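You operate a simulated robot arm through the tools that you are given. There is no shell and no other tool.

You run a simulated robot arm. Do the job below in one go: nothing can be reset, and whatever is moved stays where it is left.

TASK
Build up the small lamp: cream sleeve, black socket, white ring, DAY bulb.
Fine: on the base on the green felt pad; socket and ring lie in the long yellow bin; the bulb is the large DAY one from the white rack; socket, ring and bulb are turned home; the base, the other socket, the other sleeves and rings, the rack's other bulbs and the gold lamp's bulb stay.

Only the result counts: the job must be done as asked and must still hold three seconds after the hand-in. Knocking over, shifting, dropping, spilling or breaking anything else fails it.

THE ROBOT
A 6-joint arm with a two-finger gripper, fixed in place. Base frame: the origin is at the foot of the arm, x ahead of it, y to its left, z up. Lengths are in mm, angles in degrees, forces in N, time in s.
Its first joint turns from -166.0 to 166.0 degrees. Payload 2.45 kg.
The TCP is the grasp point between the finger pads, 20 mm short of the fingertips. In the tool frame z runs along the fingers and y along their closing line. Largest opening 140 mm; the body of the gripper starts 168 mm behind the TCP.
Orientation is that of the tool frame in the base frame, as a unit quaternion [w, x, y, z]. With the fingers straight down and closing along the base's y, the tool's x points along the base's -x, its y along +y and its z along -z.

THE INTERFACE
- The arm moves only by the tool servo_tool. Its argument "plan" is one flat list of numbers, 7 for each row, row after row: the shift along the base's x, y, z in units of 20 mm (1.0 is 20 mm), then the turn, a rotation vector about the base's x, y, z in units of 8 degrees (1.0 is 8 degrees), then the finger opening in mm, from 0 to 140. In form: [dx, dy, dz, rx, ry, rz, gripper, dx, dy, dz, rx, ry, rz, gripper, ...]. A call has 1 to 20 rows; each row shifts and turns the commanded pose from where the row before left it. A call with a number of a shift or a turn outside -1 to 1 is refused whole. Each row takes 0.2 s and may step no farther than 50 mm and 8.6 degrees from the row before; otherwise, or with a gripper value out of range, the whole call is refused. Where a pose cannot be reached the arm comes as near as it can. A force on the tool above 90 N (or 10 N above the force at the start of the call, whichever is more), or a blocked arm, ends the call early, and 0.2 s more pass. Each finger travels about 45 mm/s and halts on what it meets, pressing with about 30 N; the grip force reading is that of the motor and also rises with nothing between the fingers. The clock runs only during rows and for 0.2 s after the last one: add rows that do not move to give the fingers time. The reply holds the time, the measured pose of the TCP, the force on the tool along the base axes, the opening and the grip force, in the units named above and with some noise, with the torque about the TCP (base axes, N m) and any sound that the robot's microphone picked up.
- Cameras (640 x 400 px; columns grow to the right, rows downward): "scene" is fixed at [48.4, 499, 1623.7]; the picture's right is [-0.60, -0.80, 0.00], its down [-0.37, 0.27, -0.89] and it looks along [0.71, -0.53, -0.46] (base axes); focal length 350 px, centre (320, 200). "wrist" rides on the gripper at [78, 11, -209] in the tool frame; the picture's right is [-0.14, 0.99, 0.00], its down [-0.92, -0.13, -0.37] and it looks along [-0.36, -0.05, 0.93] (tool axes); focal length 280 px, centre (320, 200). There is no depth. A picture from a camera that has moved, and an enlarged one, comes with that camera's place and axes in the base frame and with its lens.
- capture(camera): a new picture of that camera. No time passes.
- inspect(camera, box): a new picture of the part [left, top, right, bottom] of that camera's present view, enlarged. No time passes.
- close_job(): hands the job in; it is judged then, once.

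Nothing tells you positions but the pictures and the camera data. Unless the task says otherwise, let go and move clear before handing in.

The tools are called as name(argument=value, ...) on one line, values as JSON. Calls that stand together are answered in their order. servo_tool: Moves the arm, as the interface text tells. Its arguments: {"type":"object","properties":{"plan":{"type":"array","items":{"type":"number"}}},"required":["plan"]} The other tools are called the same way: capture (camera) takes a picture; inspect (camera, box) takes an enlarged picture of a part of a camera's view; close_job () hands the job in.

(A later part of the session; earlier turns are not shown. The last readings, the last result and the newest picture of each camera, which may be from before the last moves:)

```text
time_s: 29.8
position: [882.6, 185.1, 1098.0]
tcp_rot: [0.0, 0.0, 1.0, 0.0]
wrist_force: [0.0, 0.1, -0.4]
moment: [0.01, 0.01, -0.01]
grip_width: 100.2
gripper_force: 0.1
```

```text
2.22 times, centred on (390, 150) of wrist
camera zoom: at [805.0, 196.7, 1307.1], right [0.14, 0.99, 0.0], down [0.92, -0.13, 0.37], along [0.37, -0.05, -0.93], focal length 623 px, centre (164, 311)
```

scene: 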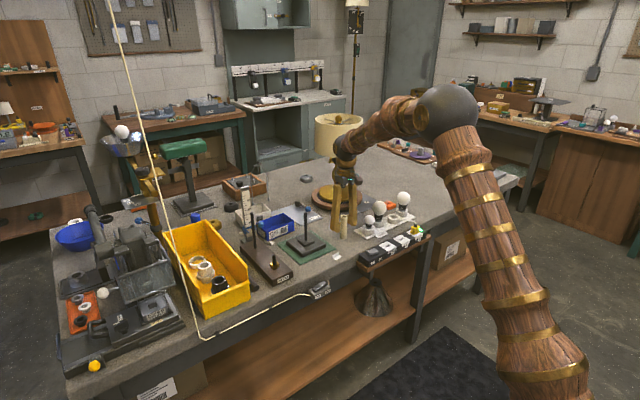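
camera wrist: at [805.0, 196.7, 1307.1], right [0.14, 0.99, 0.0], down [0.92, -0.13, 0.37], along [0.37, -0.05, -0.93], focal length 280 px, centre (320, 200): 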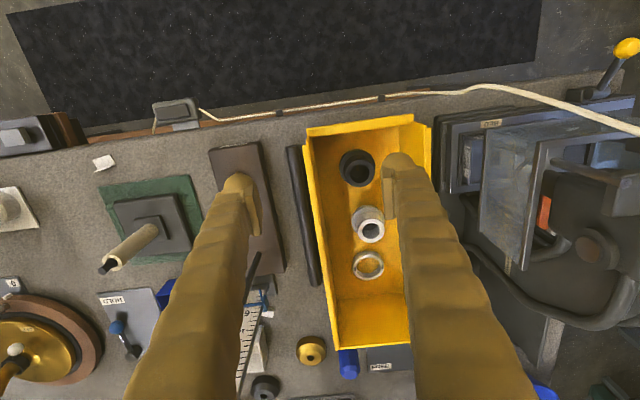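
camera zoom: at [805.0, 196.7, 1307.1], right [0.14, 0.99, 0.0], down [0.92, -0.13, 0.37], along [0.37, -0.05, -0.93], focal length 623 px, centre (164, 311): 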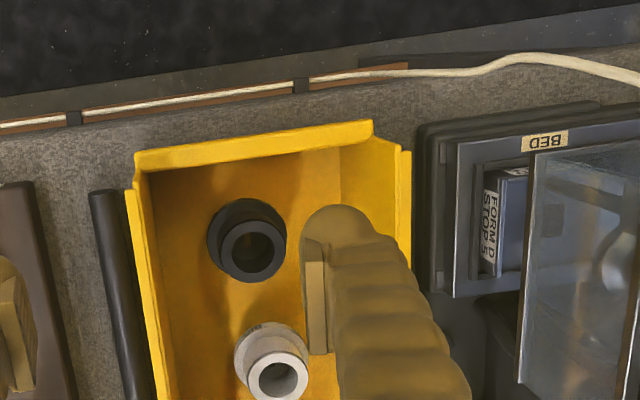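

The black socket is at about (931,241) with its top at z≈889. I'll zoom to see its profile.

inspect(camera="scene", box=[190, 250, 230, 300])

inspect(camera="wrist", box=[330, 135, 400, 205])

inspect(camera="wrist", box=[330, 195, 410, 290])

```text
8.00 times, centred on (210, 275) of scene
camera zoom: at [48.4, 499.0, 1623.7], right [-0.6, -0.8, 0.0], down [-0.37, 0.27, -0.89], along [0.71, -0.53, -0.46], focal length 2804 px, centre (1200, -400)
```

zoom: 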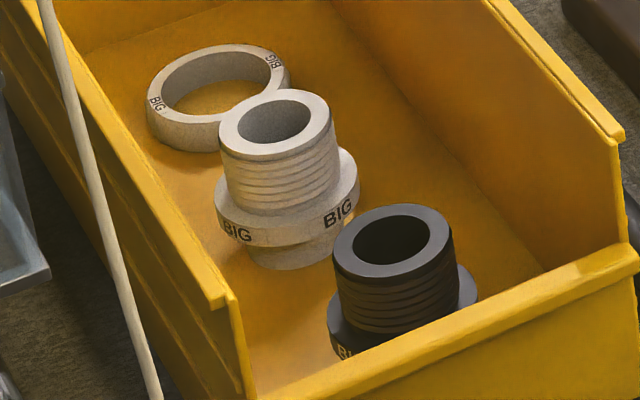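

```text
5.71 times, centred on (365, 170) of wrist
camera zoom: at [805.0, 196.7, 1307.1], right [0.14, 0.99, 0.0], down [0.92, -0.13, 0.37], along [0.37, -0.05, -0.93], focal length 1602 px, centre (63, 371)
```

zoom: 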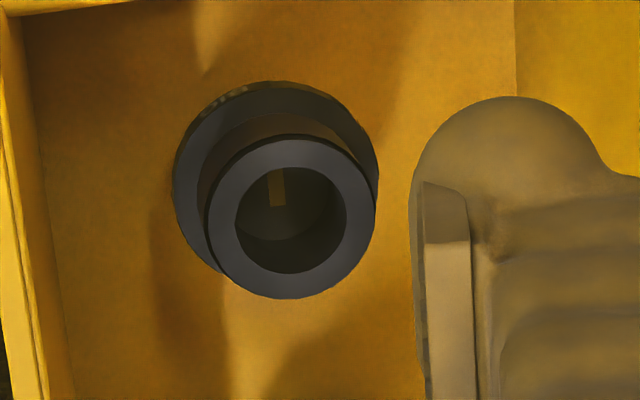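

```text
4.21 times, centred on (370, 242) of wrist
camera zoom: at [805.0, 196.7, 1307.1], right [0.14, 0.99, 0.0], down [0.92, -0.13, 0.37], along [0.37, -0.05, -0.93], focal length 1181 px, centre (110, 21)
```

zoom: 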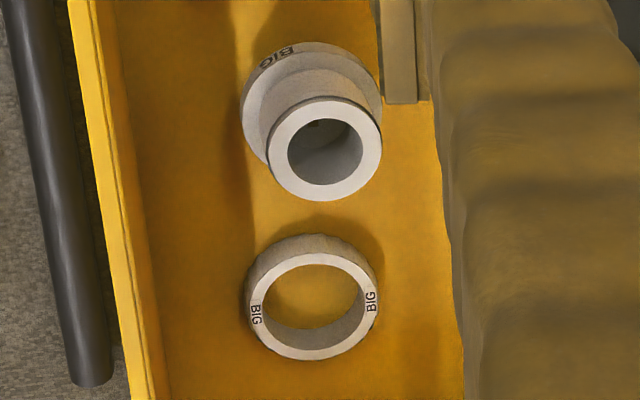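

I'll move directly above the black socket and re-measure from closer.

servo_tool(plan=[0.85, 0.93, -1, 0, 0, 0, 80, 0.85, 0.93, -1, 0, 0, 0, 80, 0.8, 0.93, -1, 0, 0, 0, 80, 0, 0, -1, 0, 0, 0, 80, 0, 0, -0.9, 0, 0, 0, 80, 0, 0, 0, 0, 0, 0, 80, 0, 0, 0, 0, 0, 0, 80])

capture(camera="wrist")

inspect(camera="wrist", box=[270, 110, 370, 210])

capture(camera="scene")

```text
time_s: 31.4
position: [932.8, 242.3, 1001.5]
tcp_rot: [0.0, 0.0, 1.0, 0.0]
wrist_force: [0.6, 0.4, 0.7]
moment: [0.02, 0.02, 0.0]
grip_width: 80.0
gripper_force: 0.1
```

```text
taken
camera wrist: at [855.6, 253.1, 1210.4], right [0.14, 0.99, 0.0], down [0.92, -0.13, 0.37], along [0.37, -0.05, -0.93], focal length 280 px, centre (320, 200)
```

wrist: 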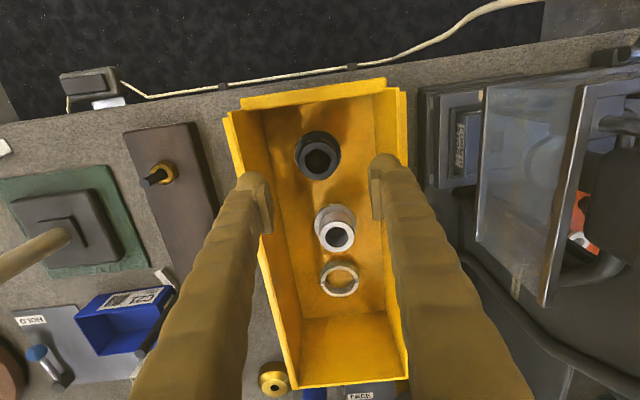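

```text
4.00 times, centred on (320, 160) of wrist
camera zoom: at [855.6, 253.1, 1210.4], right [0.14, 0.99, 0.0], down [0.92, -0.13, 0.37], along [0.37, -0.05, -0.93], focal length 1122 px, centre (320, 360)
```

zoom: 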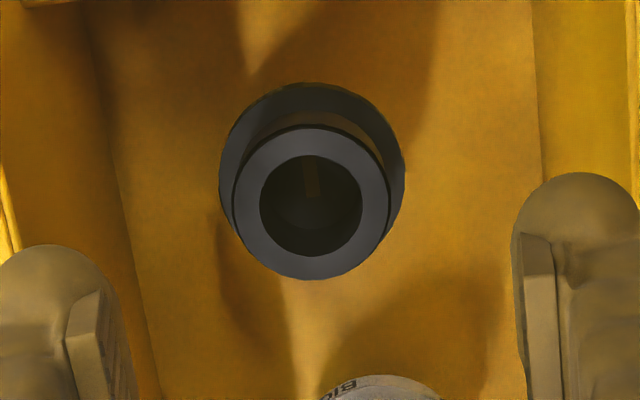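

```text
taken
```

scene: 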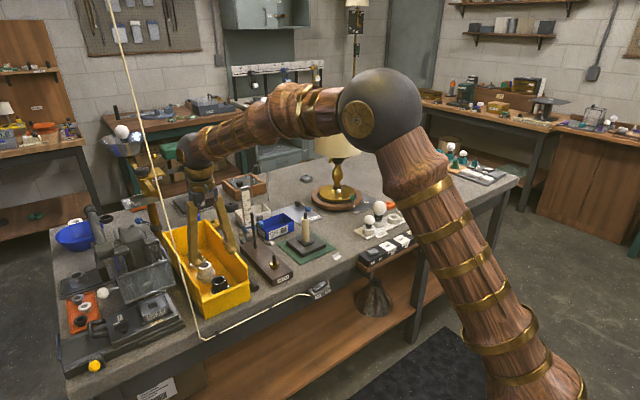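

I'll shift 3 mm in y, lower around the threaded neck, and grip it.

servo_tool(plan=[0.02, -0.14, -1, 0, 0, 0, 70, 0, 0, -1, 0, 0, 0, 70, 0, 0, -1, 0, 0, 0, 70, 0, 0, -1, 0, 0, 0, 70, 0, 0, -1, 0, 0, 0, 70, 0, 0, -0.8, 0, 0, 0, 70, 0, 0, 0, 0, 0, 0, 70, 0, 0, 0, 0, 0, 0, 70])

capture(camera="wrist")

inspect(camera="wrist", box=[260, 130, 380, 250])

inspect(camera="scene", box=[180, 240, 240, 310])

```text
time_s: 33.2
position: [931.5, 239.0, 884.1]
tcp_rot: [0.001, 0.0, 1.0, 0.0]
wrist_force: [-0.1, -0.1, 0.4]
moment: [0.03, -0.03, 0.02]
grip_width: 70.0
gripper_force: 0.1
```

```text
taken
camera wrist: at [855.4, 249.5, 1093.2], right [0.14, 0.99, 0.0], down [0.92, -0.13, 0.37], along [0.36, -0.05, -0.93], focal length 280 px, centre (320, 200)
```

wrist: 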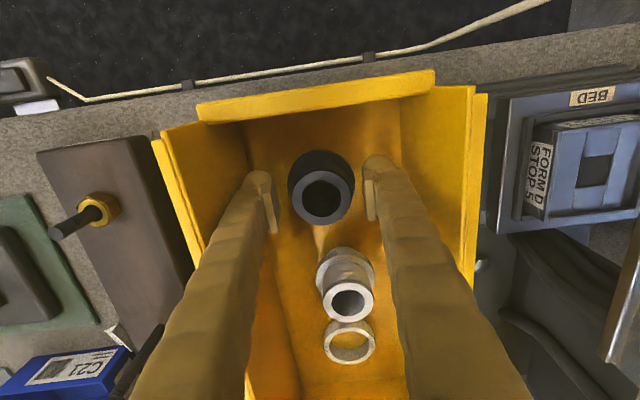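

```text
3.33 times, centred on (320, 190) of wrist
camera zoom: at [855.4, 249.5, 1093.2], right [0.14, 0.99, 0.0], down [0.92, -0.13, 0.37], along [0.36, -0.05, -0.93], focal length 935 px, centre (320, 233)
```

zoom: 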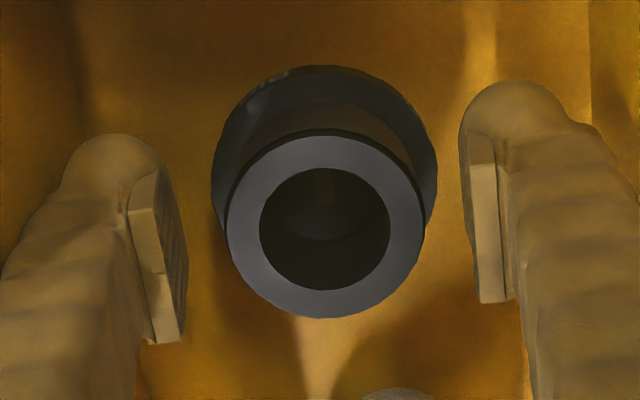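

```text
5.71 times, centred on (210, 275) of scene
camera zoom: at [48.4, 499.0, 1623.7], right [-0.6, -0.8, 0.0], down [-0.37, 0.27, -0.89], along [0.71, -0.53, -0.46], focal length 2003 px, centre (949, -229)
```

zoom: 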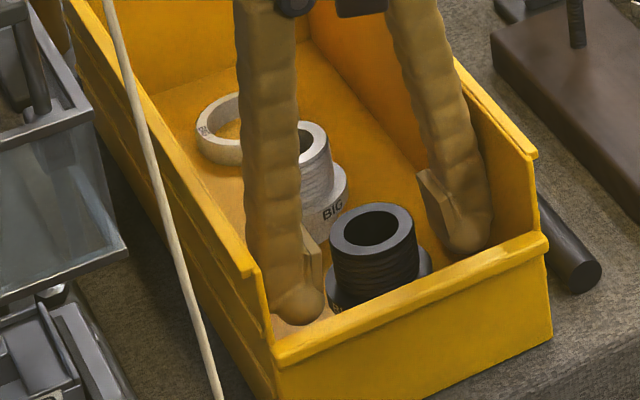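

The socket's top looks nearer z≈898, so I'll raise 12 mm, shift 2 mm in -x, and close on the neck.

servo_tool(plan=[-0.1, 0.04, 0.6, 0, 0, 0, 70, 0, 0, 0, 0, 0, 0, 70, 0, 0, 0, 0, 0, 0, 60, 0, 0, 0, 0, 0, 0, 50, 0, 0, 0, 0, 0, 0, 40, 0, 0, 0, 0, 0, 0, 30, 0, 0, 0, 0, 0, 0, 30, 0, 0, 0, 0, 0, 0, 30])

inspect(camera="wrist", box=[260, 130, 380, 250])

inspect(camera="scene", box=[180, 240, 240, 310])

```text
time_s: 35.0
position: [930.2, 240.2, 896.1]
tcp_rot: [0.0, 0.0, 1.0, 0.001]
wrist_force: [0.6, 0.4, -0.4]
moment: [0.01, -0.01, 0.0]
grip_width: 42.7
gripper_force: 30.4
```

```text
3.33 times, centred on (320, 190) of wrist
camera zoom: at [853.8, 251.0, 1104.9], right [0.14, 0.99, 0.0], down [0.92, -0.13, 0.37], along [0.36, -0.05, -0.93], focal length 935 px, centre (320, 233)
```

zoom: 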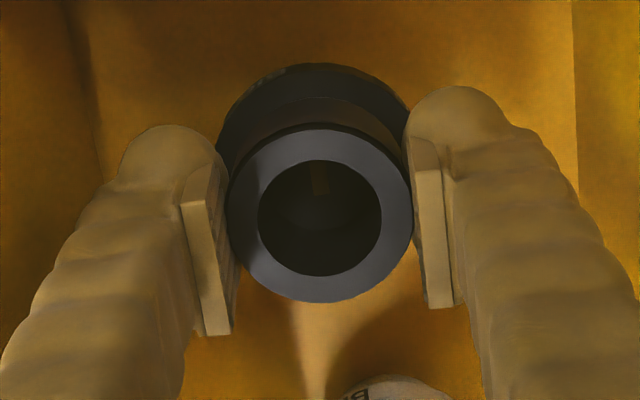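

```text
5.71 times, centred on (210, 275) of scene
camera zoom: at [48.4, 499.0, 1623.7], right [-0.6, -0.8, 0.0], down [-0.37, 0.27, -0.89], along [0.71, -0.53, -0.46], focal length 2003 px, centre (949, -229)
```

zoom: 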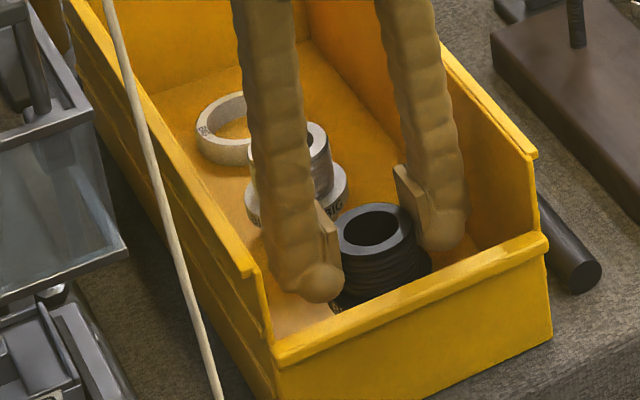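

I have a grip on the neck, nearly on axis, so I'll lift out.

servo_tool(plan=[0, 0, 0.3, 0, 0, 0, 30, 0, 0, 0.7, 0, 0, 0, 30, 0, 0, 1, 0, 0, 0, 30, 0, 0, 1, 0, 0, 0, 30, 0, 0, 1, 0, 0, 0, 30, 0, 0, 1, 0, 0, 0, 30, 0, 0, 1, 0, 0, 0, 30, 0, 0, 1, 0, 0, 0, 30, 0, 0, 1, 0, 0, 0, 30, 0, 0, 1, 0, 0, 0, 30, 0, 0, 0, 0, 0, 0, 30])

inspect(camera="wrist", box=[260, 130, 380, 250])

inspect(camera="scene", box=[180, 180, 260, 300])

```text
time_s: 37.4
position: [929.8, 238.0, 1076.3]
tcp_rot: [0.0, 0.0, 1.0, 0.001]
wrist_force: [0.1, -0.6, -0.6]
moment: [0.01, 0.01, 0.01]
grip_width: 42.4
gripper_force: 29.6
```

```text
3.33 times, centred on (320, 190) of wrist
camera zoom: at [853.6, 249.3, 1286.3], right [0.14, 0.99, 0.0], down [0.92, -0.13, 0.37], along [0.36, -0.05, -0.93], focal length 935 px, centre (320, 233)
```

zoom: 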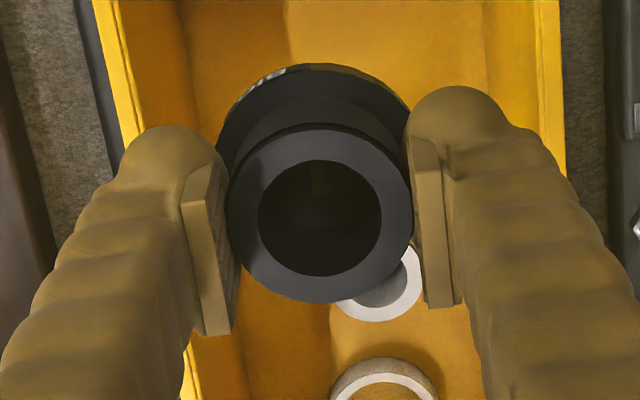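

```text
3.33 times, centred on (220, 240) of scene
camera zoom: at [48.4, 499.0, 1623.7], right [-0.6, -0.8, 0.0], down [-0.37, 0.27, -0.89], along [0.71, -0.53, -0.46], focal length 1168 px, centre (653, 67)
```

zoom: 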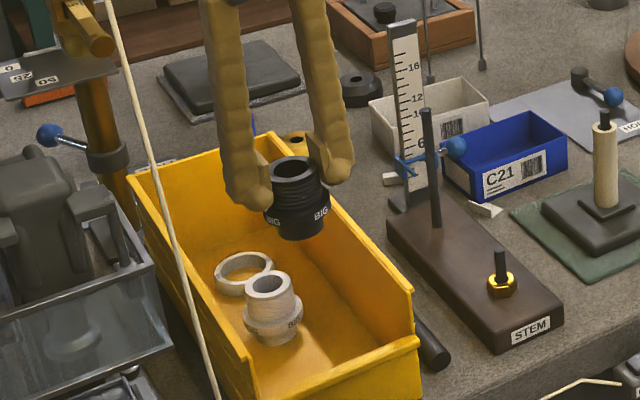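

The socket is out. Next I'll carry it over to above the post.

servo_tool(plan=[0, -1, 0.7, 0, 0, 0, 30, 0, -1, 0, 0, 0, 0, 30, 0, -1, 0, 0, 0, 0, 30, 0, -1, 0, 0, 0, 0, 30, 0, -1, 0, 0, 0, 0, 30, 0, -1, 0, 0, 0, 0, 30, 0.2, -1, 0, 0, 0, 0, 30, 0.3, -1, 0, 0, 0, 0, 30, 0.3, -1, 0, 0, 0, 0, 30, 0.3, -1, 0, 0, 0, 0, 30, 0.3, -1, 0, 0, 0, 0, 30, 0.3, -1, 0, 0, 0, 0, 30, 0.3, -1, 0, 0, 0, 0, 30, 0.3, -1, 0, 0, 0, 0, 30, 0.3, -1, 0, 0, 0, 0, 30, 0.3, -1, 0, 0, 0, 0, 30, 0.3, -1, 0, 0, 0, 0, 30, 0, -1, 0, 0, 0, 0, 30, 0, -0.65, 0, 0, 0, 0, 30, 0, 0, 0, 0, 0, 0, 30])

inspect(camera="wrist", box=[260, 100, 380, 250])

inspect(camera="scene", box=[285, 160, 325, 230])

```text
time_s: 41.6
position: [994.2, -133.8, 1090.3]
tcp_rot: [0.0, 0.0, 1.0, 0.0]
wrist_force: [-0.6, 0.4, -0.8]
moment: [0.0, 0.0, -0.01]
grip_width: 42.5
gripper_force: 30.3
```

```text
2.67 times, centred on (320, 175) of wrist
camera zoom: at [917.6, -121.9, 1298.8], right [0.14, 0.99, 0.0], down [0.92, -0.13, 0.37], along [0.37, -0.05, -0.93], focal length 748 px, centre (320, 267)
```

zoom: 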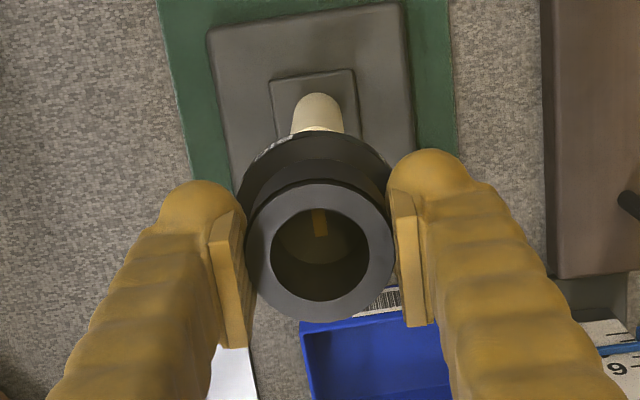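

```text
5.71 times, centred on (305, 195) of scene
camera zoom: at [48.4, 499.0, 1623.7], right [-0.6, -0.8, 0.0], down [-0.37, 0.27, -0.89], along [0.71, -0.53, -0.46], focal length 2003 px, centre (406, 229)
```

zoom: 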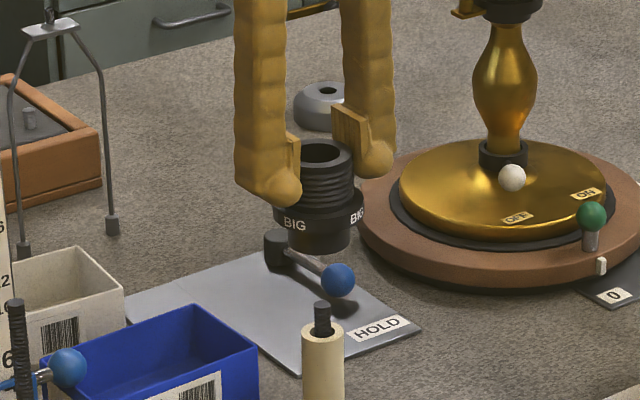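

The post is about 1.5 mm toward -y. I'll correct for that and descend to just above the post top.

servo_tool(plan=[0, -0.075, 0, 0, 0, 0, 30, 0, 0, -0.7, 0, 0, 0, 30, 0, 0, -0.7, 0, 0, 0, 30, 0, 0, -0.6, 0, 0, 0, 30, 0, 0, 0, 0, 0, 0, 30, 0, 0, 0, 0, 0, 0, 30])

inspect(camera="wrist", box=[260, 100, 380, 250])

inspect(camera="scene", box=[290, 185, 320, 225])

```text
time_s: 43.0
position: [994.4, -134.4, 1049.5]
tcp_rot: [0.0, 0.0, 1.0, 0.0]
wrist_force: [0.1, 0.8, -0.6]
moment: [-0.02, 0.02, -0.02]
grip_width: 42.5
gripper_force: 30.3
```

```text
2.67 times, centred on (320, 175) of wrist
camera zoom: at [917.9, -123.6, 1259.3], right [0.14, 0.99, 0.0], down [0.92, -0.13, 0.37], along [0.36, -0.05, -0.93], focal length 748 px, centre (320, 267)
```

zoom: 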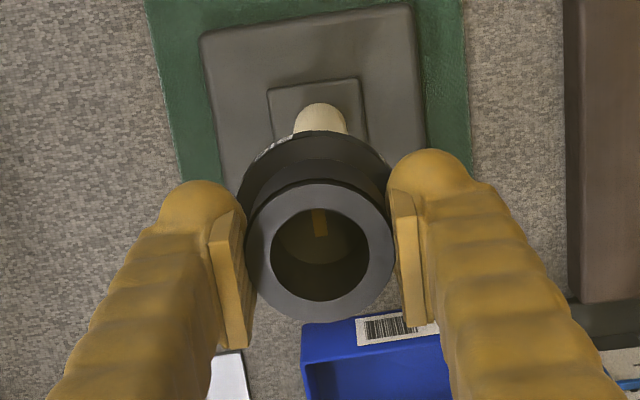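

```text
10.00 times, centred on (305, 205) of scene
camera zoom: at [48.4, 499.0, 1623.7], right [-0.6, -0.8, 0.0], down [-0.37, 0.27, -0.89], along [0.71, -0.53, -0.46], focal length 3505 px, centre (470, 150)
```

zoom: 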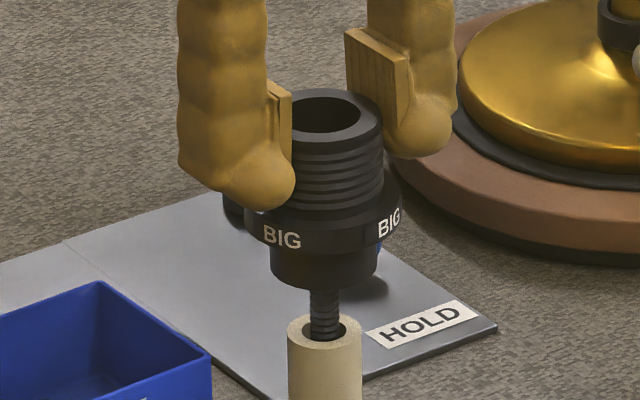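

It's well aligned, with a gap of about 9 mm. I'll descend until it touches the post.

servo_tool(plan=[-0.02, -0.01, -0.2, 0, 0, 0, 30, 0, 0, -0.15, 0, 0, 0, 30, 0, 0, 0, 0, 0, 0, 30])

servo_tool(plan=[0, 0, -0.08, 0, 0, 0, 30, 0, 0, 0, 0, 0, 0, 30])

servo_tool(plan=[0, 0, -0.08, 0, 0, 0, 30, 0, 0, 0, 0, 0, 0, 30])

inspect(camera="scene", box=[290, 185, 320, 225])

```text
time_s: 43.8
position: [994.2, -135.0, 1043.0]
tcp_rot: [0.0, 0.0, 1.0, 0.0]
wrist_force: [0.6, -1.2, -0.7]
moment: [0.01, -0.01, 0.01]
grip_width: 42.6
gripper_force: 29.9
```

```text
time_s: 44.4
position: [993.6, -134.9, 1042.0]
tcp_rot: [0.0, 0.0, 1.0, -0.001]
wrist_force: [0.9, -0.4, -0.7]
moment: [0.03, -0.01, -0.04]
grip_width: 42.9
gripper_force: 29.8
```

```text
time_s: 45.0
position: [994.4, -135.5, 1040.4]
tcp_rot: [0.0, 0.001, 1.0, 0.0]
wrist_force: [0.5, 0.8, -1.3]
moment: [-0.01, -0.01, 0.0]
grip_width: 42.7
gripper_force: 30.5
```

```text
10.00 times, centred on (305, 205) of scene
camera zoom: at [48.4, 499.0, 1623.7], right [-0.6, -0.8, 0.0], down [-0.37, 0.27, -0.89], along [0.71, -0.53, -0.46], focal length 3505 px, centre (470, 150)
```

zoom: 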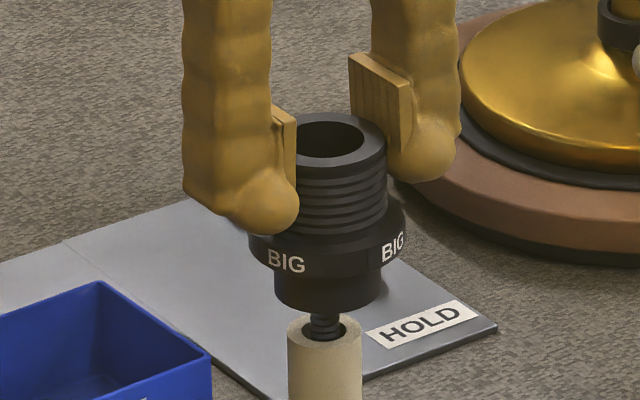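

servo_tool(plan=[0, 0, -0.08, 0, 0, 0, 30, 0, 0, 0, 0, 0, 0, 30])

servo_tool(plan=[0, 0, -0.08, 0, 0, 0, 30, 0, 0, 0, 0, 0, 0, 30])

servo_tool(plan=[0, 0, -0.08, 0, 0, 0, 30, 0, 0, 0, 0, 0, 0, 30])

servo_tool(plan=[0, 0, -0.08, 0, 0, 0, 30, 0, 0, 0, 0, 0, 0, 30])

inspect(camera="scene", box=[290, 185, 320, 225])

```text
time_s: 45.6
position: [993.2, -135.5, 1037.7]
tcp_rot: [0.001, 0.0, 1.0, 0.0]
wrist_force: [-0.5, 0.0, -1.5]
moment: [0.01, 0.0, 0.0]
grip_width: 42.5
gripper_force: 30.6
```

```text
time_s: 46.2
position: [994.2, -135.7, 1035.3]
tcp_rot: [0.0, 0.0, 1.0, 0.0]
wrist_force: [0.2, 0.2, -1.0]
moment: [-0.03, -0.01, 0.01]
grip_width: 42.7
gripper_force: 30.6
```

```text
time_s: 46.8
position: [994.1, -134.9, 1034.3]
tcp_rot: [0.001, 0.0, 1.0, 0.0]
wrist_force: [-0.2, -0.1, 0.4]
moment: [0.02, 0.0, 0.01]
grip_width: 42.2
gripper_force: 30.1
```

```text
time_s: 47.4
position: [994.1, -135.6, 1033.5]
tcp_rot: [-0.001, -0.001, 1.0, 0.0]
wrist_force: [-0.1, 0.2, -0.2]
moment: [-0.04, -0.01, 0.0]
grip_width: 42.5
gripper_force: 30.1
```

```text
10.00 times, centred on (305, 205) of scene
camera zoom: at [48.4, 499.0, 1623.7], right [-0.6, -0.8, 0.0], down [-0.37, 0.27, -0.89], along [0.71, -0.53, -0.46], focal length 3505 px, centre (470, 150)
```

zoom: 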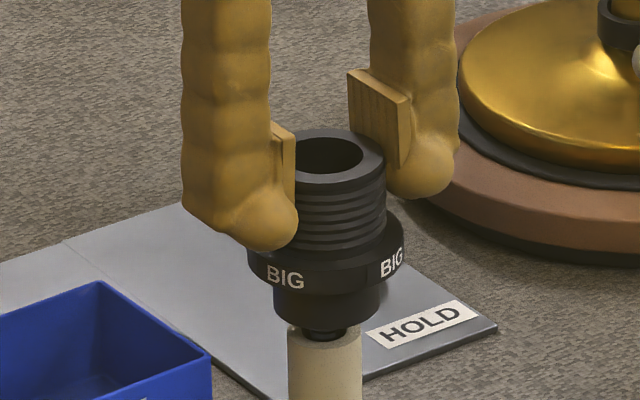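

inspect(camera="scene", box=[298, 210, 312, 225])

inspect(camera="wrist", box=[290, 170, 350, 230])

```text
16.00 times, centred on (305, 218) of scene
camera zoom: at [48.4, 499.0, 1623.7], right [-0.6, -0.8, 0.0], down [-0.37, 0.27, -0.89], along [0.71, -0.53, -0.46], focal length 5608 px, centre (560, -80)
```

zoom: 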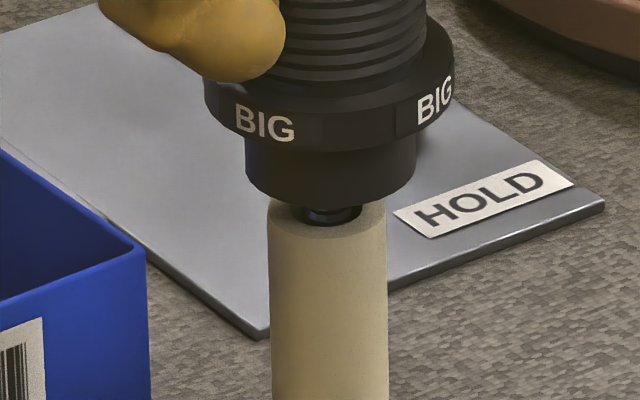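

```text
6.67 times, centred on (320, 200) of wrist
camera zoom: at [917.6, -124.3, 1242.7], right [0.14, 0.99, 0.0], down [0.92, -0.13, 0.37], along [0.36, -0.05, -0.93], focal length 1869 px, centre (320, 200)
```

zoom: 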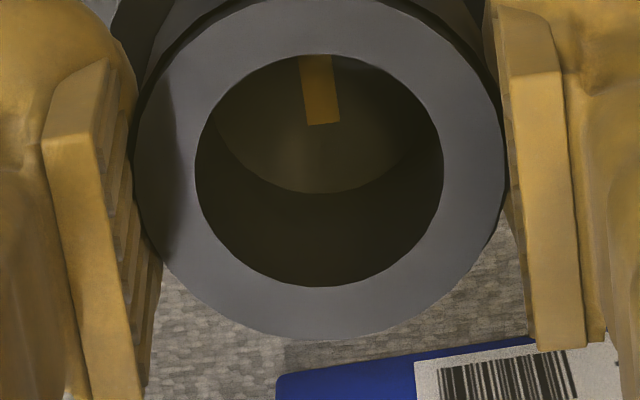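

servo_tool(plan=[0, 0, -0.08, 0, 0, 0, 30, 0, 0, 0, 0, 0, 0, 30])

servo_tool(plan=[0, 0, -0.08, 0, 0, 0, 30, 0, 0, 0, 0, 0, 0, 30])

servo_tool(plan=[0, 0, -0.08, 0, 0, 0, 30, 0, 0, 0, 0, 0, 0, 30])

inspect(camera="scene", box=[298, 210, 312, 225])

```text
time_s: 48.0
position: [995.1, -135.1, 1032.4]
tcp_rot: [0.0, 0.0, 1.0, 0.0]
wrist_force: [0.4, 0.0, -0.9]
moment: [0.02, 0.0, 0.01]
grip_width: 42.6
gripper_force: 29.7
```

```text
time_s: 48.6
position: [995.6, -135.1, 1029.8]
tcp_rot: [0.001, 0.0, 1.0, 0.0]
wrist_force: [10.6, -3.5, 5.2]
moment: [-0.03, -0.92, -0.01]
grip_width: 42.7
gripper_force: 29.8
```

```text
time_s: 49.2
position: [993.7, -135.6, 1028.8]
tcp_rot: [0.001, 0.0, 1.0, 0.0]
wrist_force: [11.9, -4.8, 24.9]
moment: [-0.11, -0.08, 0.0]
grip_width: 42.9
gripper_force: 30.0
```

```text
16.00 times, centred on (305, 218) of scene
camera zoom: at [48.4, 499.0, 1623.7], right [-0.6, -0.8, 0.0], down [-0.37, 0.27, -0.89], along [0.71, -0.53, -0.46], focal length 5608 px, centre (560, -80)
```

zoom: 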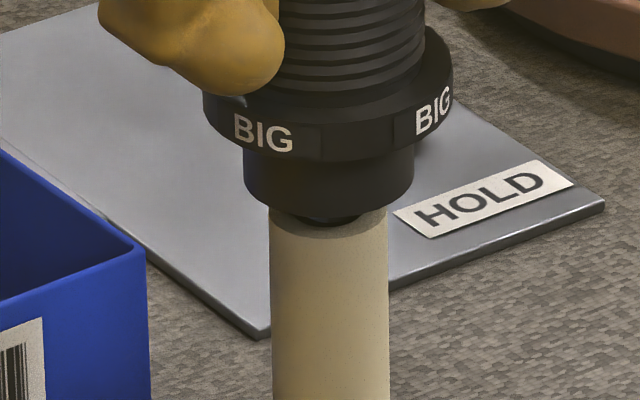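

It touched with a sideways push of +12 N in x. I'll shift slightly that way to centre, then try turning clockwise.

servo_tool(plan=[0.04, -0.02, 0.04, 0, 0, 0, 30, 0, 0, 0, 0, 0, 0, 30])

servo_tool(plan=[0, 0, -0.04, 0, 0, 0, 30, 0, 0, 0, 0, 0, 0, 30])

```text
time_s: 49.8
position: [994.2, -135.3, 1028.6]
tcp_rot: [0.001, 0.0, 1.0, 0.0]
wrist_force: [7.7, 1.2, 14.8]
moment: [0.03, 0.17, -0.02]
grip_width: 42.6
gripper_force: 29.7
```

```text
time_s: 50.4
position: [995.8, -135.0, 1029.7]
tcp_rot: [0.0, 0.001, 1.0, 0.0]
wrist_force: [10.3, 3.1, 21.0]
moment: [0.08, 0.17, -0.01]
grip_width: 42.7
gripper_force: 29.8
```

servo_tool(plan=[0.05, 0.015, 0.03, 0, 0, 0, 30, 0, 0, 0, 0, 0, 0, 30])

inspect(camera="scene", box=[298, 210, 312, 225])

```text
time_s: 51.0
position: [994.9, -134.2, 1029.1]
tcp_rot: [0.0, 0.0, 1.0, 0.0]
wrist_force: [-12.1, 3.7, 14.0]
moment: [0.12, 0.59, -0.01]
grip_width: 42.7
gripper_force: 30.1
```

```text
16.00 times, centred on (305, 218) of scene
camera zoom: at [48.4, 499.0, 1623.7], right [-0.6, -0.8, 0.0], down [-0.37, 0.27, -0.89], along [0.71, -0.53, -0.46], focal length 5608 px, centre (560, -80)
```

zoom: 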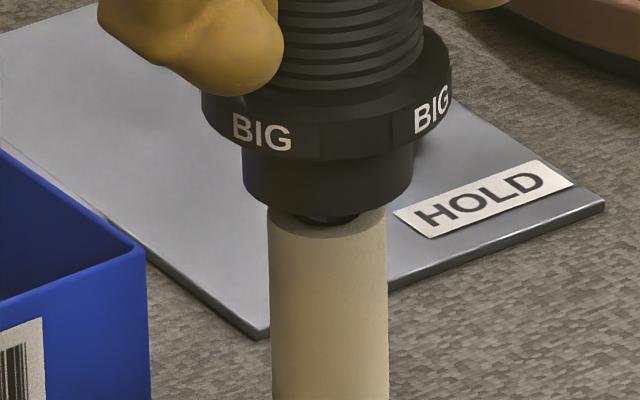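

The socket is captured laterally, so I'll centre it and try a clockwise turn.

servo_tool(plan=[-0.025, 0.01, 0, 0, 0, 0, 30, 0, 0, 0, 0, 0, -1, 30, 0, 0, 0, 0, 0, -1, 30, 0, 0, 0, 0, 0, -1, 30, 0, 0, 0, 0, 0, -1, 30])

inspect(camera="scene", box=[298, 210, 312, 225])

```text
time_s: 52.2
position: [995.6, -135.5, 1028.0]
tcp_rot: [0.0, 0.276, 0.961, 0.001]
wrist_force: [-4.9, 3.2, 1.0]
moment: [-0.07, -0.06, 0.04]
grip_width: 42.6
gripper_force: 30.2
```

```text
16.00 times, centred on (305, 218) of scene
camera zoom: at [48.4, 499.0, 1623.7], right [-0.6, -0.8, 0.0], down [-0.37, 0.27, -0.89], along [0.71, -0.53, -0.46], focal length 5608 px, centre (560, -80)
```

zoom: 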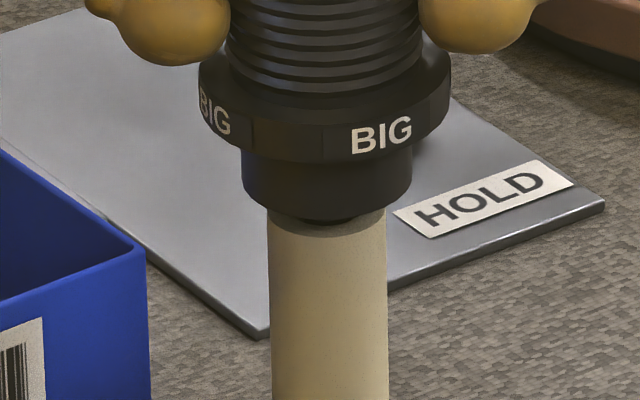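

The z force dropped, so the thread seems to be catching. I'll continue turning and watch the force.

servo_tool(plan=[0, 0, 0, 0, 0, -1, 30, 0, 0, 0, 0, 0, -1, 30, 0, 0, 0, 0, 0, -1, 30, 0, 0, 0, 0, 0, -1, 30, 0, 0, 0, 0, 0, 0, 30])

```text
time_s: 53.4
position: [995.5, -134.5, 1029.3]
tcp_rot: [-0.001, 0.531, 0.848, 0.0]
wrist_force: [0.2, 0.5, -14.6]
moment: [0.01, 0.0, -0.04]
grip_width: 42.5
gripper_force: 30.7
```

The fz of -14.6 N shows the thread pulling the socket down. I'll follow it downward.

servo_tool(plan=[0, 0, -0.04, 0, 0, 0, 30, 0, 0, 0, 0, 0, 0, 30])

servo_tool(plan=[0, 0, -0.02, 0, 0, -1, 30, 0, 0, -0.02, 0, 0, -1, 30, 0, 0, -0.02, 0, 0, -1, 30, 0, 0, -0.02, 0, 0, -1, 30, 0, 0, 0, 0, 0, 0, 30])

```text
time_s: 54.0
position: [995.9, -136.4, 1027.2]
tcp_rot: [0.0, 0.53, 0.848, 0.0]
wrist_force: [-0.7, 0.7, -15.3]
moment: [-0.01, -0.03, -0.02]
grip_width: 42.5
gripper_force: 30.2
```

```text
time_s: 55.2
position: [994.8, -134.8, 1026.8]
tcp_rot: [0.0, 0.744, 0.668, 0.0]
wrist_force: [-2.1, 1.9, -7.7]
moment: [-0.22, 0.04, -0.02]
grip_width: 42.7
gripper_force: 30.2
```

inspect(camera="scene", box=[298, 210, 312, 225])

inspect(camera="wrist", box=[260, 130, 380, 250])

```text
16.00 times, centred on (305, 218) of scene
camera zoom: at [48.4, 499.0, 1623.7], right [-0.6, -0.8, 0.0], down [-0.37, 0.27, -0.89], along [0.71, -0.53, -0.46], focal length 5608 px, centre (560, -80)
```

zoom: 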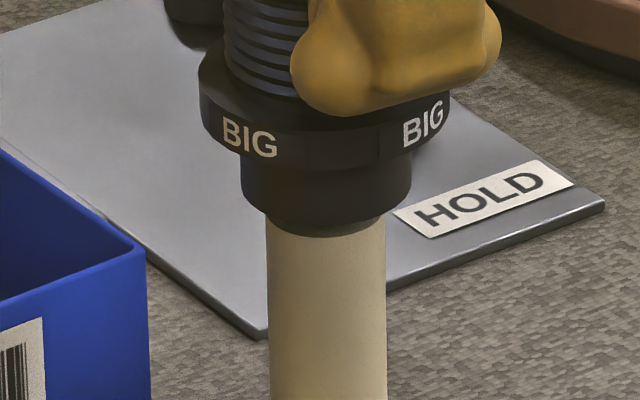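

```text
3.33 times, centred on (320, 190) of wrist
camera zoom: at [1015.8, -58.5, 1236.6], right [0.97, -0.24, 0.0], down [-0.22, -0.9, 0.37], along [-0.09, -0.36, -0.93], focal length 935 px, centre (320, 233)
```

zoom: 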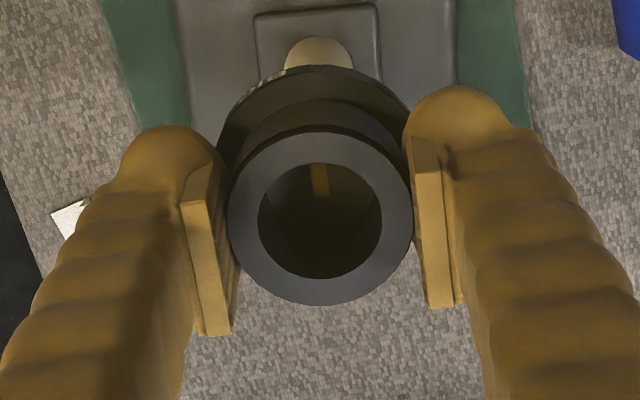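

The socket has sunk about 1.3 mm over 96°, with roughly 5.5 mm left. I'll keep turning.

servo_tool(plan=[0, 0, -0.006, 0, 0, -1, 30, 0, 0, -0.006, 0, 0, -1, 30, 0, 0, -0.006, 0, 0, -1, 30, 0, 0, -0.006, 0, 0, -1, 30, 0, 0, -0.006, 0, 0, -1, 30, 0, 0, -0.006, 0, 0, -1, 30, 0, 0, 0, 0, 0, 0, 30])

inspect(camera="scene", box=[298, 210, 312, 225])

```text
time_s: 56.8
position: [995.7, -135.5, 1026.2]
tcp_rot: [0.0, 0.952, 0.307, 0.0]
wrist_force: [-1.6, 1.5, -10.5]
moment: [0.05, 0.08, 0.02]
grip_width: 42.7
gripper_force: 30.2
```

```text
16.00 times, centred on (305, 218) of scene
camera zoom: at [48.4, 499.0, 1623.7], right [-0.6, -0.8, 0.0], down [-0.37, 0.27, -0.89], along [0.71, -0.53, -0.46], focal length 5608 px, centre (560, -80)
```

zoom: 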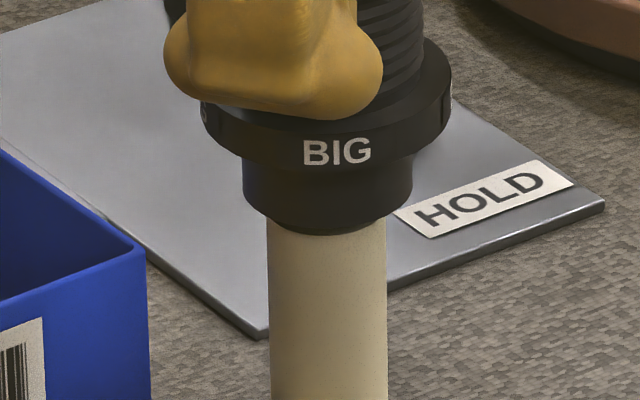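

servo_tool(plan=[0, 0, -0.008, 0, 0, -1, 30, 0, 0, -0.008, 0, 0, -1, 30, 0, 0, -0.008, 0, 0, -1, 30, 0, 0, -0.008, 0, 0, -1, 30, 0, 0, -0.008, 0, 0, -1, 30, 0, 0, -0.008, 0, 0, -1, 30, 0, 0, 0, 0, 0, 0, 30])

inspect(camera="scene", box=[298, 210, 312, 225])

```text
time_s: 58.4
position: [995.4, -136.5, 1024.3]
tcp_rot: [0.001, 1.0, 0.0, 0.0]
wrist_force: [1.3, -0.8, -12.0]
moment: [-0.03, 0.02, -0.05]
grip_width: 42.6
gripper_force: 30.5
out of reach, approached as far as the arm can: row 5, 6
```

```text
16.00 times, centred on (305, 218) of scene
camera zoom: at [48.4, 499.0, 1623.7], right [-0.6, -0.8, 0.0], down [-0.37, 0.27, -0.89], along [0.71, -0.53, -0.46], focal length 5608 px, centre (560, -80)
```

zoom: 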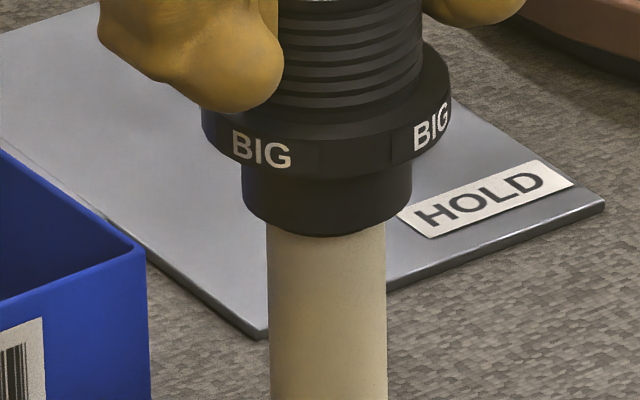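

The wrist is at its limit. I'll open, rotate back, and regrip.

servo_tool(plan=[0, 0, 0, 0, 0, 0, 44, 0, 0, 0.03, 0, 0, 0, 58, 0, 0, 0, 0, 0, 0, 62, 0, 0, 0, 0, 0, 1, 62, 0, 0, 0, 0, 0, 1, 62, 0, 0, 0, 0, 0, 1, 62, 0, 0, 0, 0, 0, 1, 62, 0, 0, 0, 0, 0, 1, 62, 0, 0, 0, 0, 0, 1, 62, 0, 0, 0, 0, 0, 1, 62, 0, 0, 0, 0, 0, 1, 62, 0, 0, 0, 0, 0, 1, 62, 0, 0, 0, 0, 0, 1, 62, 0, 0, 0, 0, 0, 1, 62, 0, 0, 0, 0, 0, 1, 62, 0, 0, 0, 0, 0, 1, 62, 0, 0, 0, 0, 0, 1, 62, 0, 0, 0, 0, 0, 1, 62, 0, 0, 0, 0, 0, 1, 62, 0, 0, 0, 0, 0, 1, 62])

inspect(camera="scene", box=[290, 195, 320, 225])

```text
time_s: 62.6
position: [995.5, -135.3, 1026.2]
tcp_rot: [0.0, 0.374, 0.927, 0.0]
wrist_force: [0.0, 0.2, 0.4]
moment: [-0.03, 0.02, 0.01]
grip_width: 62.0
gripper_force: 0.1
```

```text
13.33 times, centred on (305, 210) of scene
camera zoom: at [48.4, 499.0, 1623.7], right [-0.6, -0.8, 0.0], down [-0.37, 0.27, -0.89], along [0.71, -0.53, -0.46], focal length 4674 px, centre (520, 67)
```

zoom: 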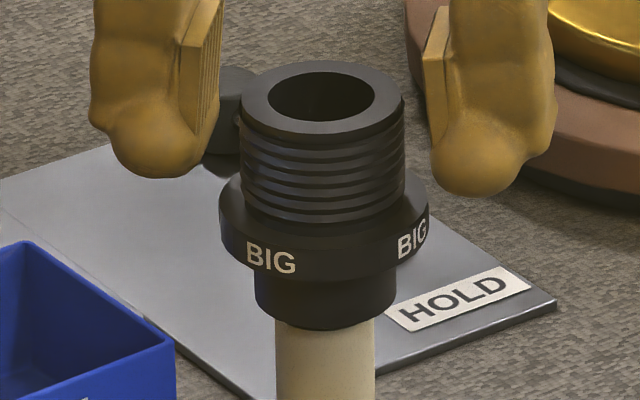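

The socket holds its place. I'll rotate further back past the start orientation.

servo_tool(plan=[0, 0, 0, 0, 0, 1, 62, 0, 0, 0, 0, 0, 1, 62, 0, 0, 0, 0, 0, 1, 62, 0, 0, 0, 0, 0, 1, 62, 0, 0, 0, 0, 0, 1, 62, 0, 0, 0, 0, 0, 1, 62, 0, 0, 0, 0, 0, 1, 62, 0, 0, 0, 0, 0, 1, 62, 0, 0, 0, 0, 0, 1, 62, 0, 0, 0, 0, 0, 1, 62, 0, 0, 0, 0, 0, 1, 62, 0, 0, 0, 0, 0, 1, 62, 0, 0, 0, 0, 0, 1, 62, 0, 0, 0, 0, 0, 1, 62, 0, 0, 0, 0, 0, 1, 62, 0, 0, 0, 0, 0, 1, 62, 0, 0, 0, 0, 0, 1, 62, 0, 0, 0, 0, 0, 1, 62, 0, 0, 0, 0, 0, 1, 62, 0, 0, 0, 0, 0, 0, 62])

capture(camera="wrist")

```text
time_s: 66.8
position: [995.0, -135.4, 1026.1]
tcp_rot: [0.001, 0.81, -0.587, 0.001]
wrist_force: [0.1, -0.4, -0.1]
moment: [0.04, 0.0, -0.01]
grip_width: 61.8
gripper_force: 0.0
```

```text
taken
camera wrist: at [1010.3, -213.1, 1235.5], right [-0.98, -0.18, 0.0], down [-0.16, 0.91, 0.37], along [-0.07, 0.36, -0.93], focal length 280 px, centre (320, 200)
```

wrist: 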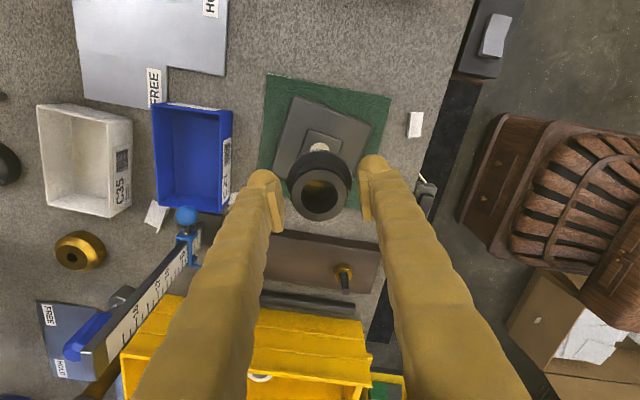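

The base plate may have rotated on its pad, so I'll check before turning further.

inspect(camera="scene", box=[230, 170, 350, 290])

inspect(camera="wrist", box=[250, 60, 400, 240])

inspect(camera="scene", box=[280, 210, 335, 265])

```text
3.33 times, centred on (290, 230) of scene
camera zoom: at [48.4, 499.0, 1623.7], right [-0.6, -0.8, 0.0], down [-0.37, 0.27, -0.89], along [0.71, -0.53, -0.46], focal length 1168 px, centre (420, 100)
```

zoom: 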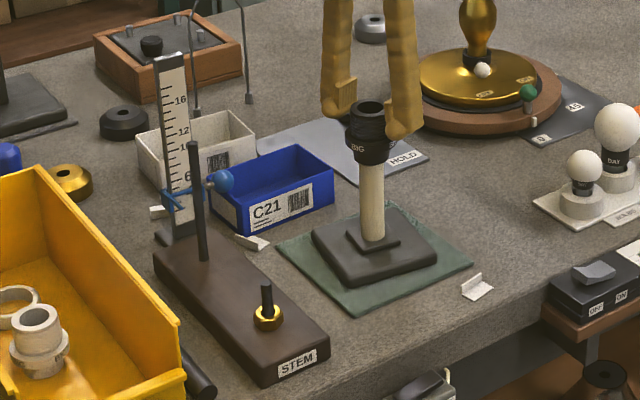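

```text
2.22 times, centred on (325, 150) of wrist
camera zoom: at [1010.3, -213.1, 1235.5], right [-0.98, -0.18, 0.0], down [-0.16, 0.91, 0.37], along [-0.07, 0.36, -0.93], focal length 623 px, centre (309, 311)
```

zoom: 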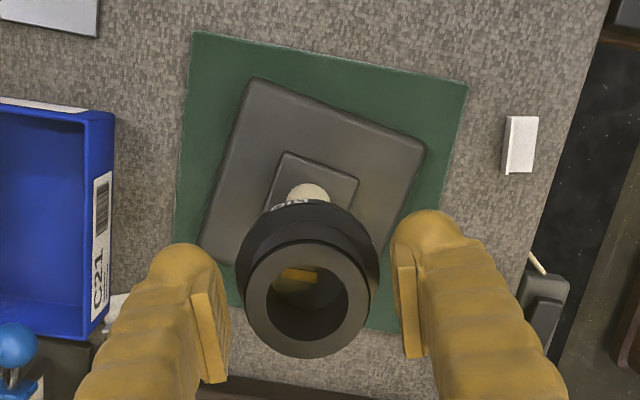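

```text
7.27 times, centred on (308, 238) of scene
camera zoom: at [48.4, 499.0, 1623.7], right [-0.6, -0.8, 0.0], down [-0.37, 0.27, -0.89], along [0.71, -0.53, -0.46], focal length 2549 px, centre (411, -73)
```

zoom: 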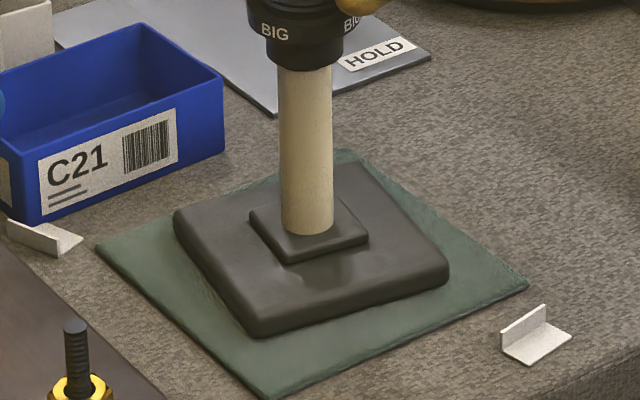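

The base has twisted about 12° because my grip was pulling up on it while turning. From here I'll press down lightly while turning, so the base stays put.

servo_tool(plan=[0, 0, 0, 0, 0, 0, 50, 0, 0, 0, 0, 0, 0, 40, 0, 0, 0, 0, 0, 0, 30, 0, 0, 0, 0, 0, 0, 30, 0, 0, 0, 0, 0, 0, 30])

servo_tool(plan=[0, 0, -0.05, 0, 0, 0, 30, 0, 0, 0, 0, 0, 0, 30])

```text
time_s: 68.0
position: [995.3, -135.6, 1027.4]
tcp_rot: [0.0, 0.809, -0.588, -0.001]
wrist_force: [6.2, 1.2, 1.9]
moment: [-0.06, -0.21, 0.01]
grip_width: 40.6
gripper_force: 29.8
```

```text
time_s: 68.6
position: [995.6, -135.5, 1026.9]
tcp_rot: [-0.001, 0.809, -0.588, 0.0]
wrist_force: [9.1, -1.4, 14.2]
moment: [0.01, -0.09, 0.04]
grip_width: 40.5
gripper_force: 29.7
```

servo_tool(plan=[0.025, 0, -0.011, 0, 0, -1, 30, 0, 0, -0.011, 0, 0, -1, 30, 0, 0, -0.011, 0, 0, -1, 30, 0, 0, -0.011, 0, 0, -1, 30, 0, 0, 0, 0, 0, 0, 30])

inspect(camera="scene", box=[280, 210, 335, 265])

```text
time_s: 69.8
position: [996.1, -135.0, 1022.7]
tcp_rot: [0.0, -0.615, 0.789, 0.0]
wrist_force: [-0.4, 0.3, -7.9]
moment: [-0.03, 0.04, 0.41]
grip_width: 42.7
gripper_force: 29.6
```

```text
7.27 times, centred on (308, 238) of scene
camera zoom: at [48.4, 499.0, 1623.7], right [-0.6, -0.8, 0.0], down [-0.37, 0.27, -0.89], along [0.71, -0.53, -0.46], focal length 2549 px, centre (411, -73)
```

zoom: 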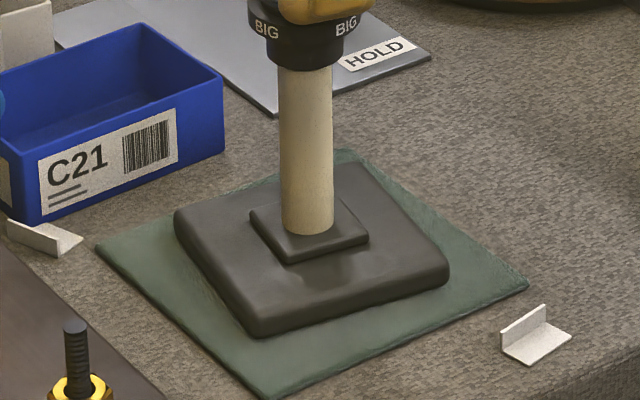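

inspect(camera="scene", box=[298, 210, 312, 225])

servo_tool(plan=[0, 0, -0.05, 0, 0, 0, 30, 0, 0, 0, 0, 0, 0, 30])

```text
16.00 times, centred on (305, 218) of scene
camera zoom: at [48.4, 499.0, 1623.7], right [-0.6, -0.8, 0.0], down [-0.37, 0.27, -0.89], along [0.71, -0.53, -0.46], focal length 5608 px, centre (560, -80)
```

zoom: 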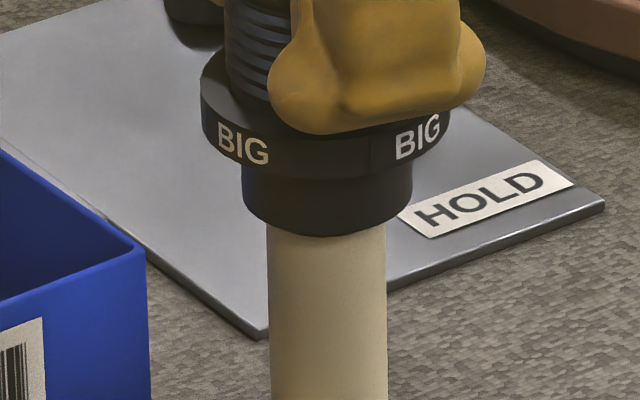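

```text
time_s: 70.4
position: [996.1, -135.4, 1022.5]
tcp_rot: [0.0, -0.615, 0.788, 0.0]
wrist_force: [-2.9, 4.6, -5.2]
moment: [0.16, 0.1, 0.18]
grip_width: 42.5
gripper_force: 29.9
```

servo_tool(plan=[0, 0, -0.03, 0, 0, -1, 30, 0, 0, -0.015, 0, 0, -1, 30, 0, 0, 0, 0, 0, 0, 30])

inspect(camera="scene", box=[298, 210, 312, 225])

inspect(camera="scene", box=[280, 210, 335, 265])

```text
time_s: 71.2
position: [995.4, -134.1, 1021.3]
tcp_rot: [0.001, -0.499, 0.866, -0.001]
wrist_force: [4.6, -0.7, 5.2]
moment: [-0.03, -0.13, -0.02]
grip_width: 40.2
gripper_force: 29.3
```

```text
16.00 times, centred on (305, 218) of scene
camera zoom: at [48.4, 499.0, 1623.7], right [-0.6, -0.8, 0.0], down [-0.37, 0.27, -0.89], along [0.71, -0.53, -0.46], focal length 5608 px, centre (560, -80)
```

zoom: 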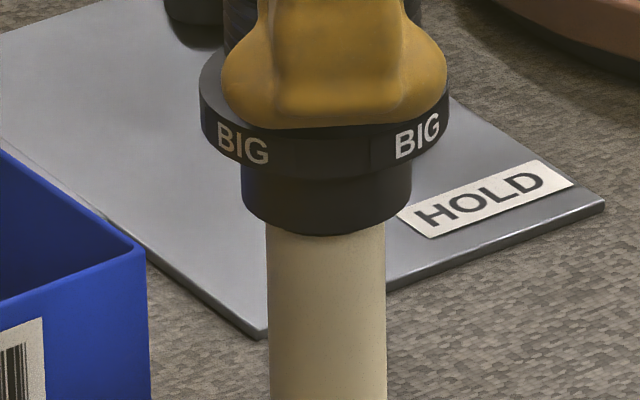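

```text
7.27 times, centred on (308, 238) of scene
camera zoom: at [48.4, 499.0, 1623.7], right [-0.6, -0.8, 0.0], down [-0.37, 0.27, -0.89], along [0.71, -0.53, -0.46], focal length 2549 px, centre (411, -73)
```

zoom: 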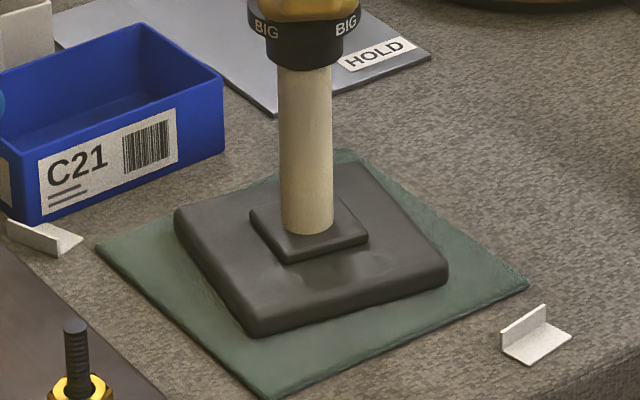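

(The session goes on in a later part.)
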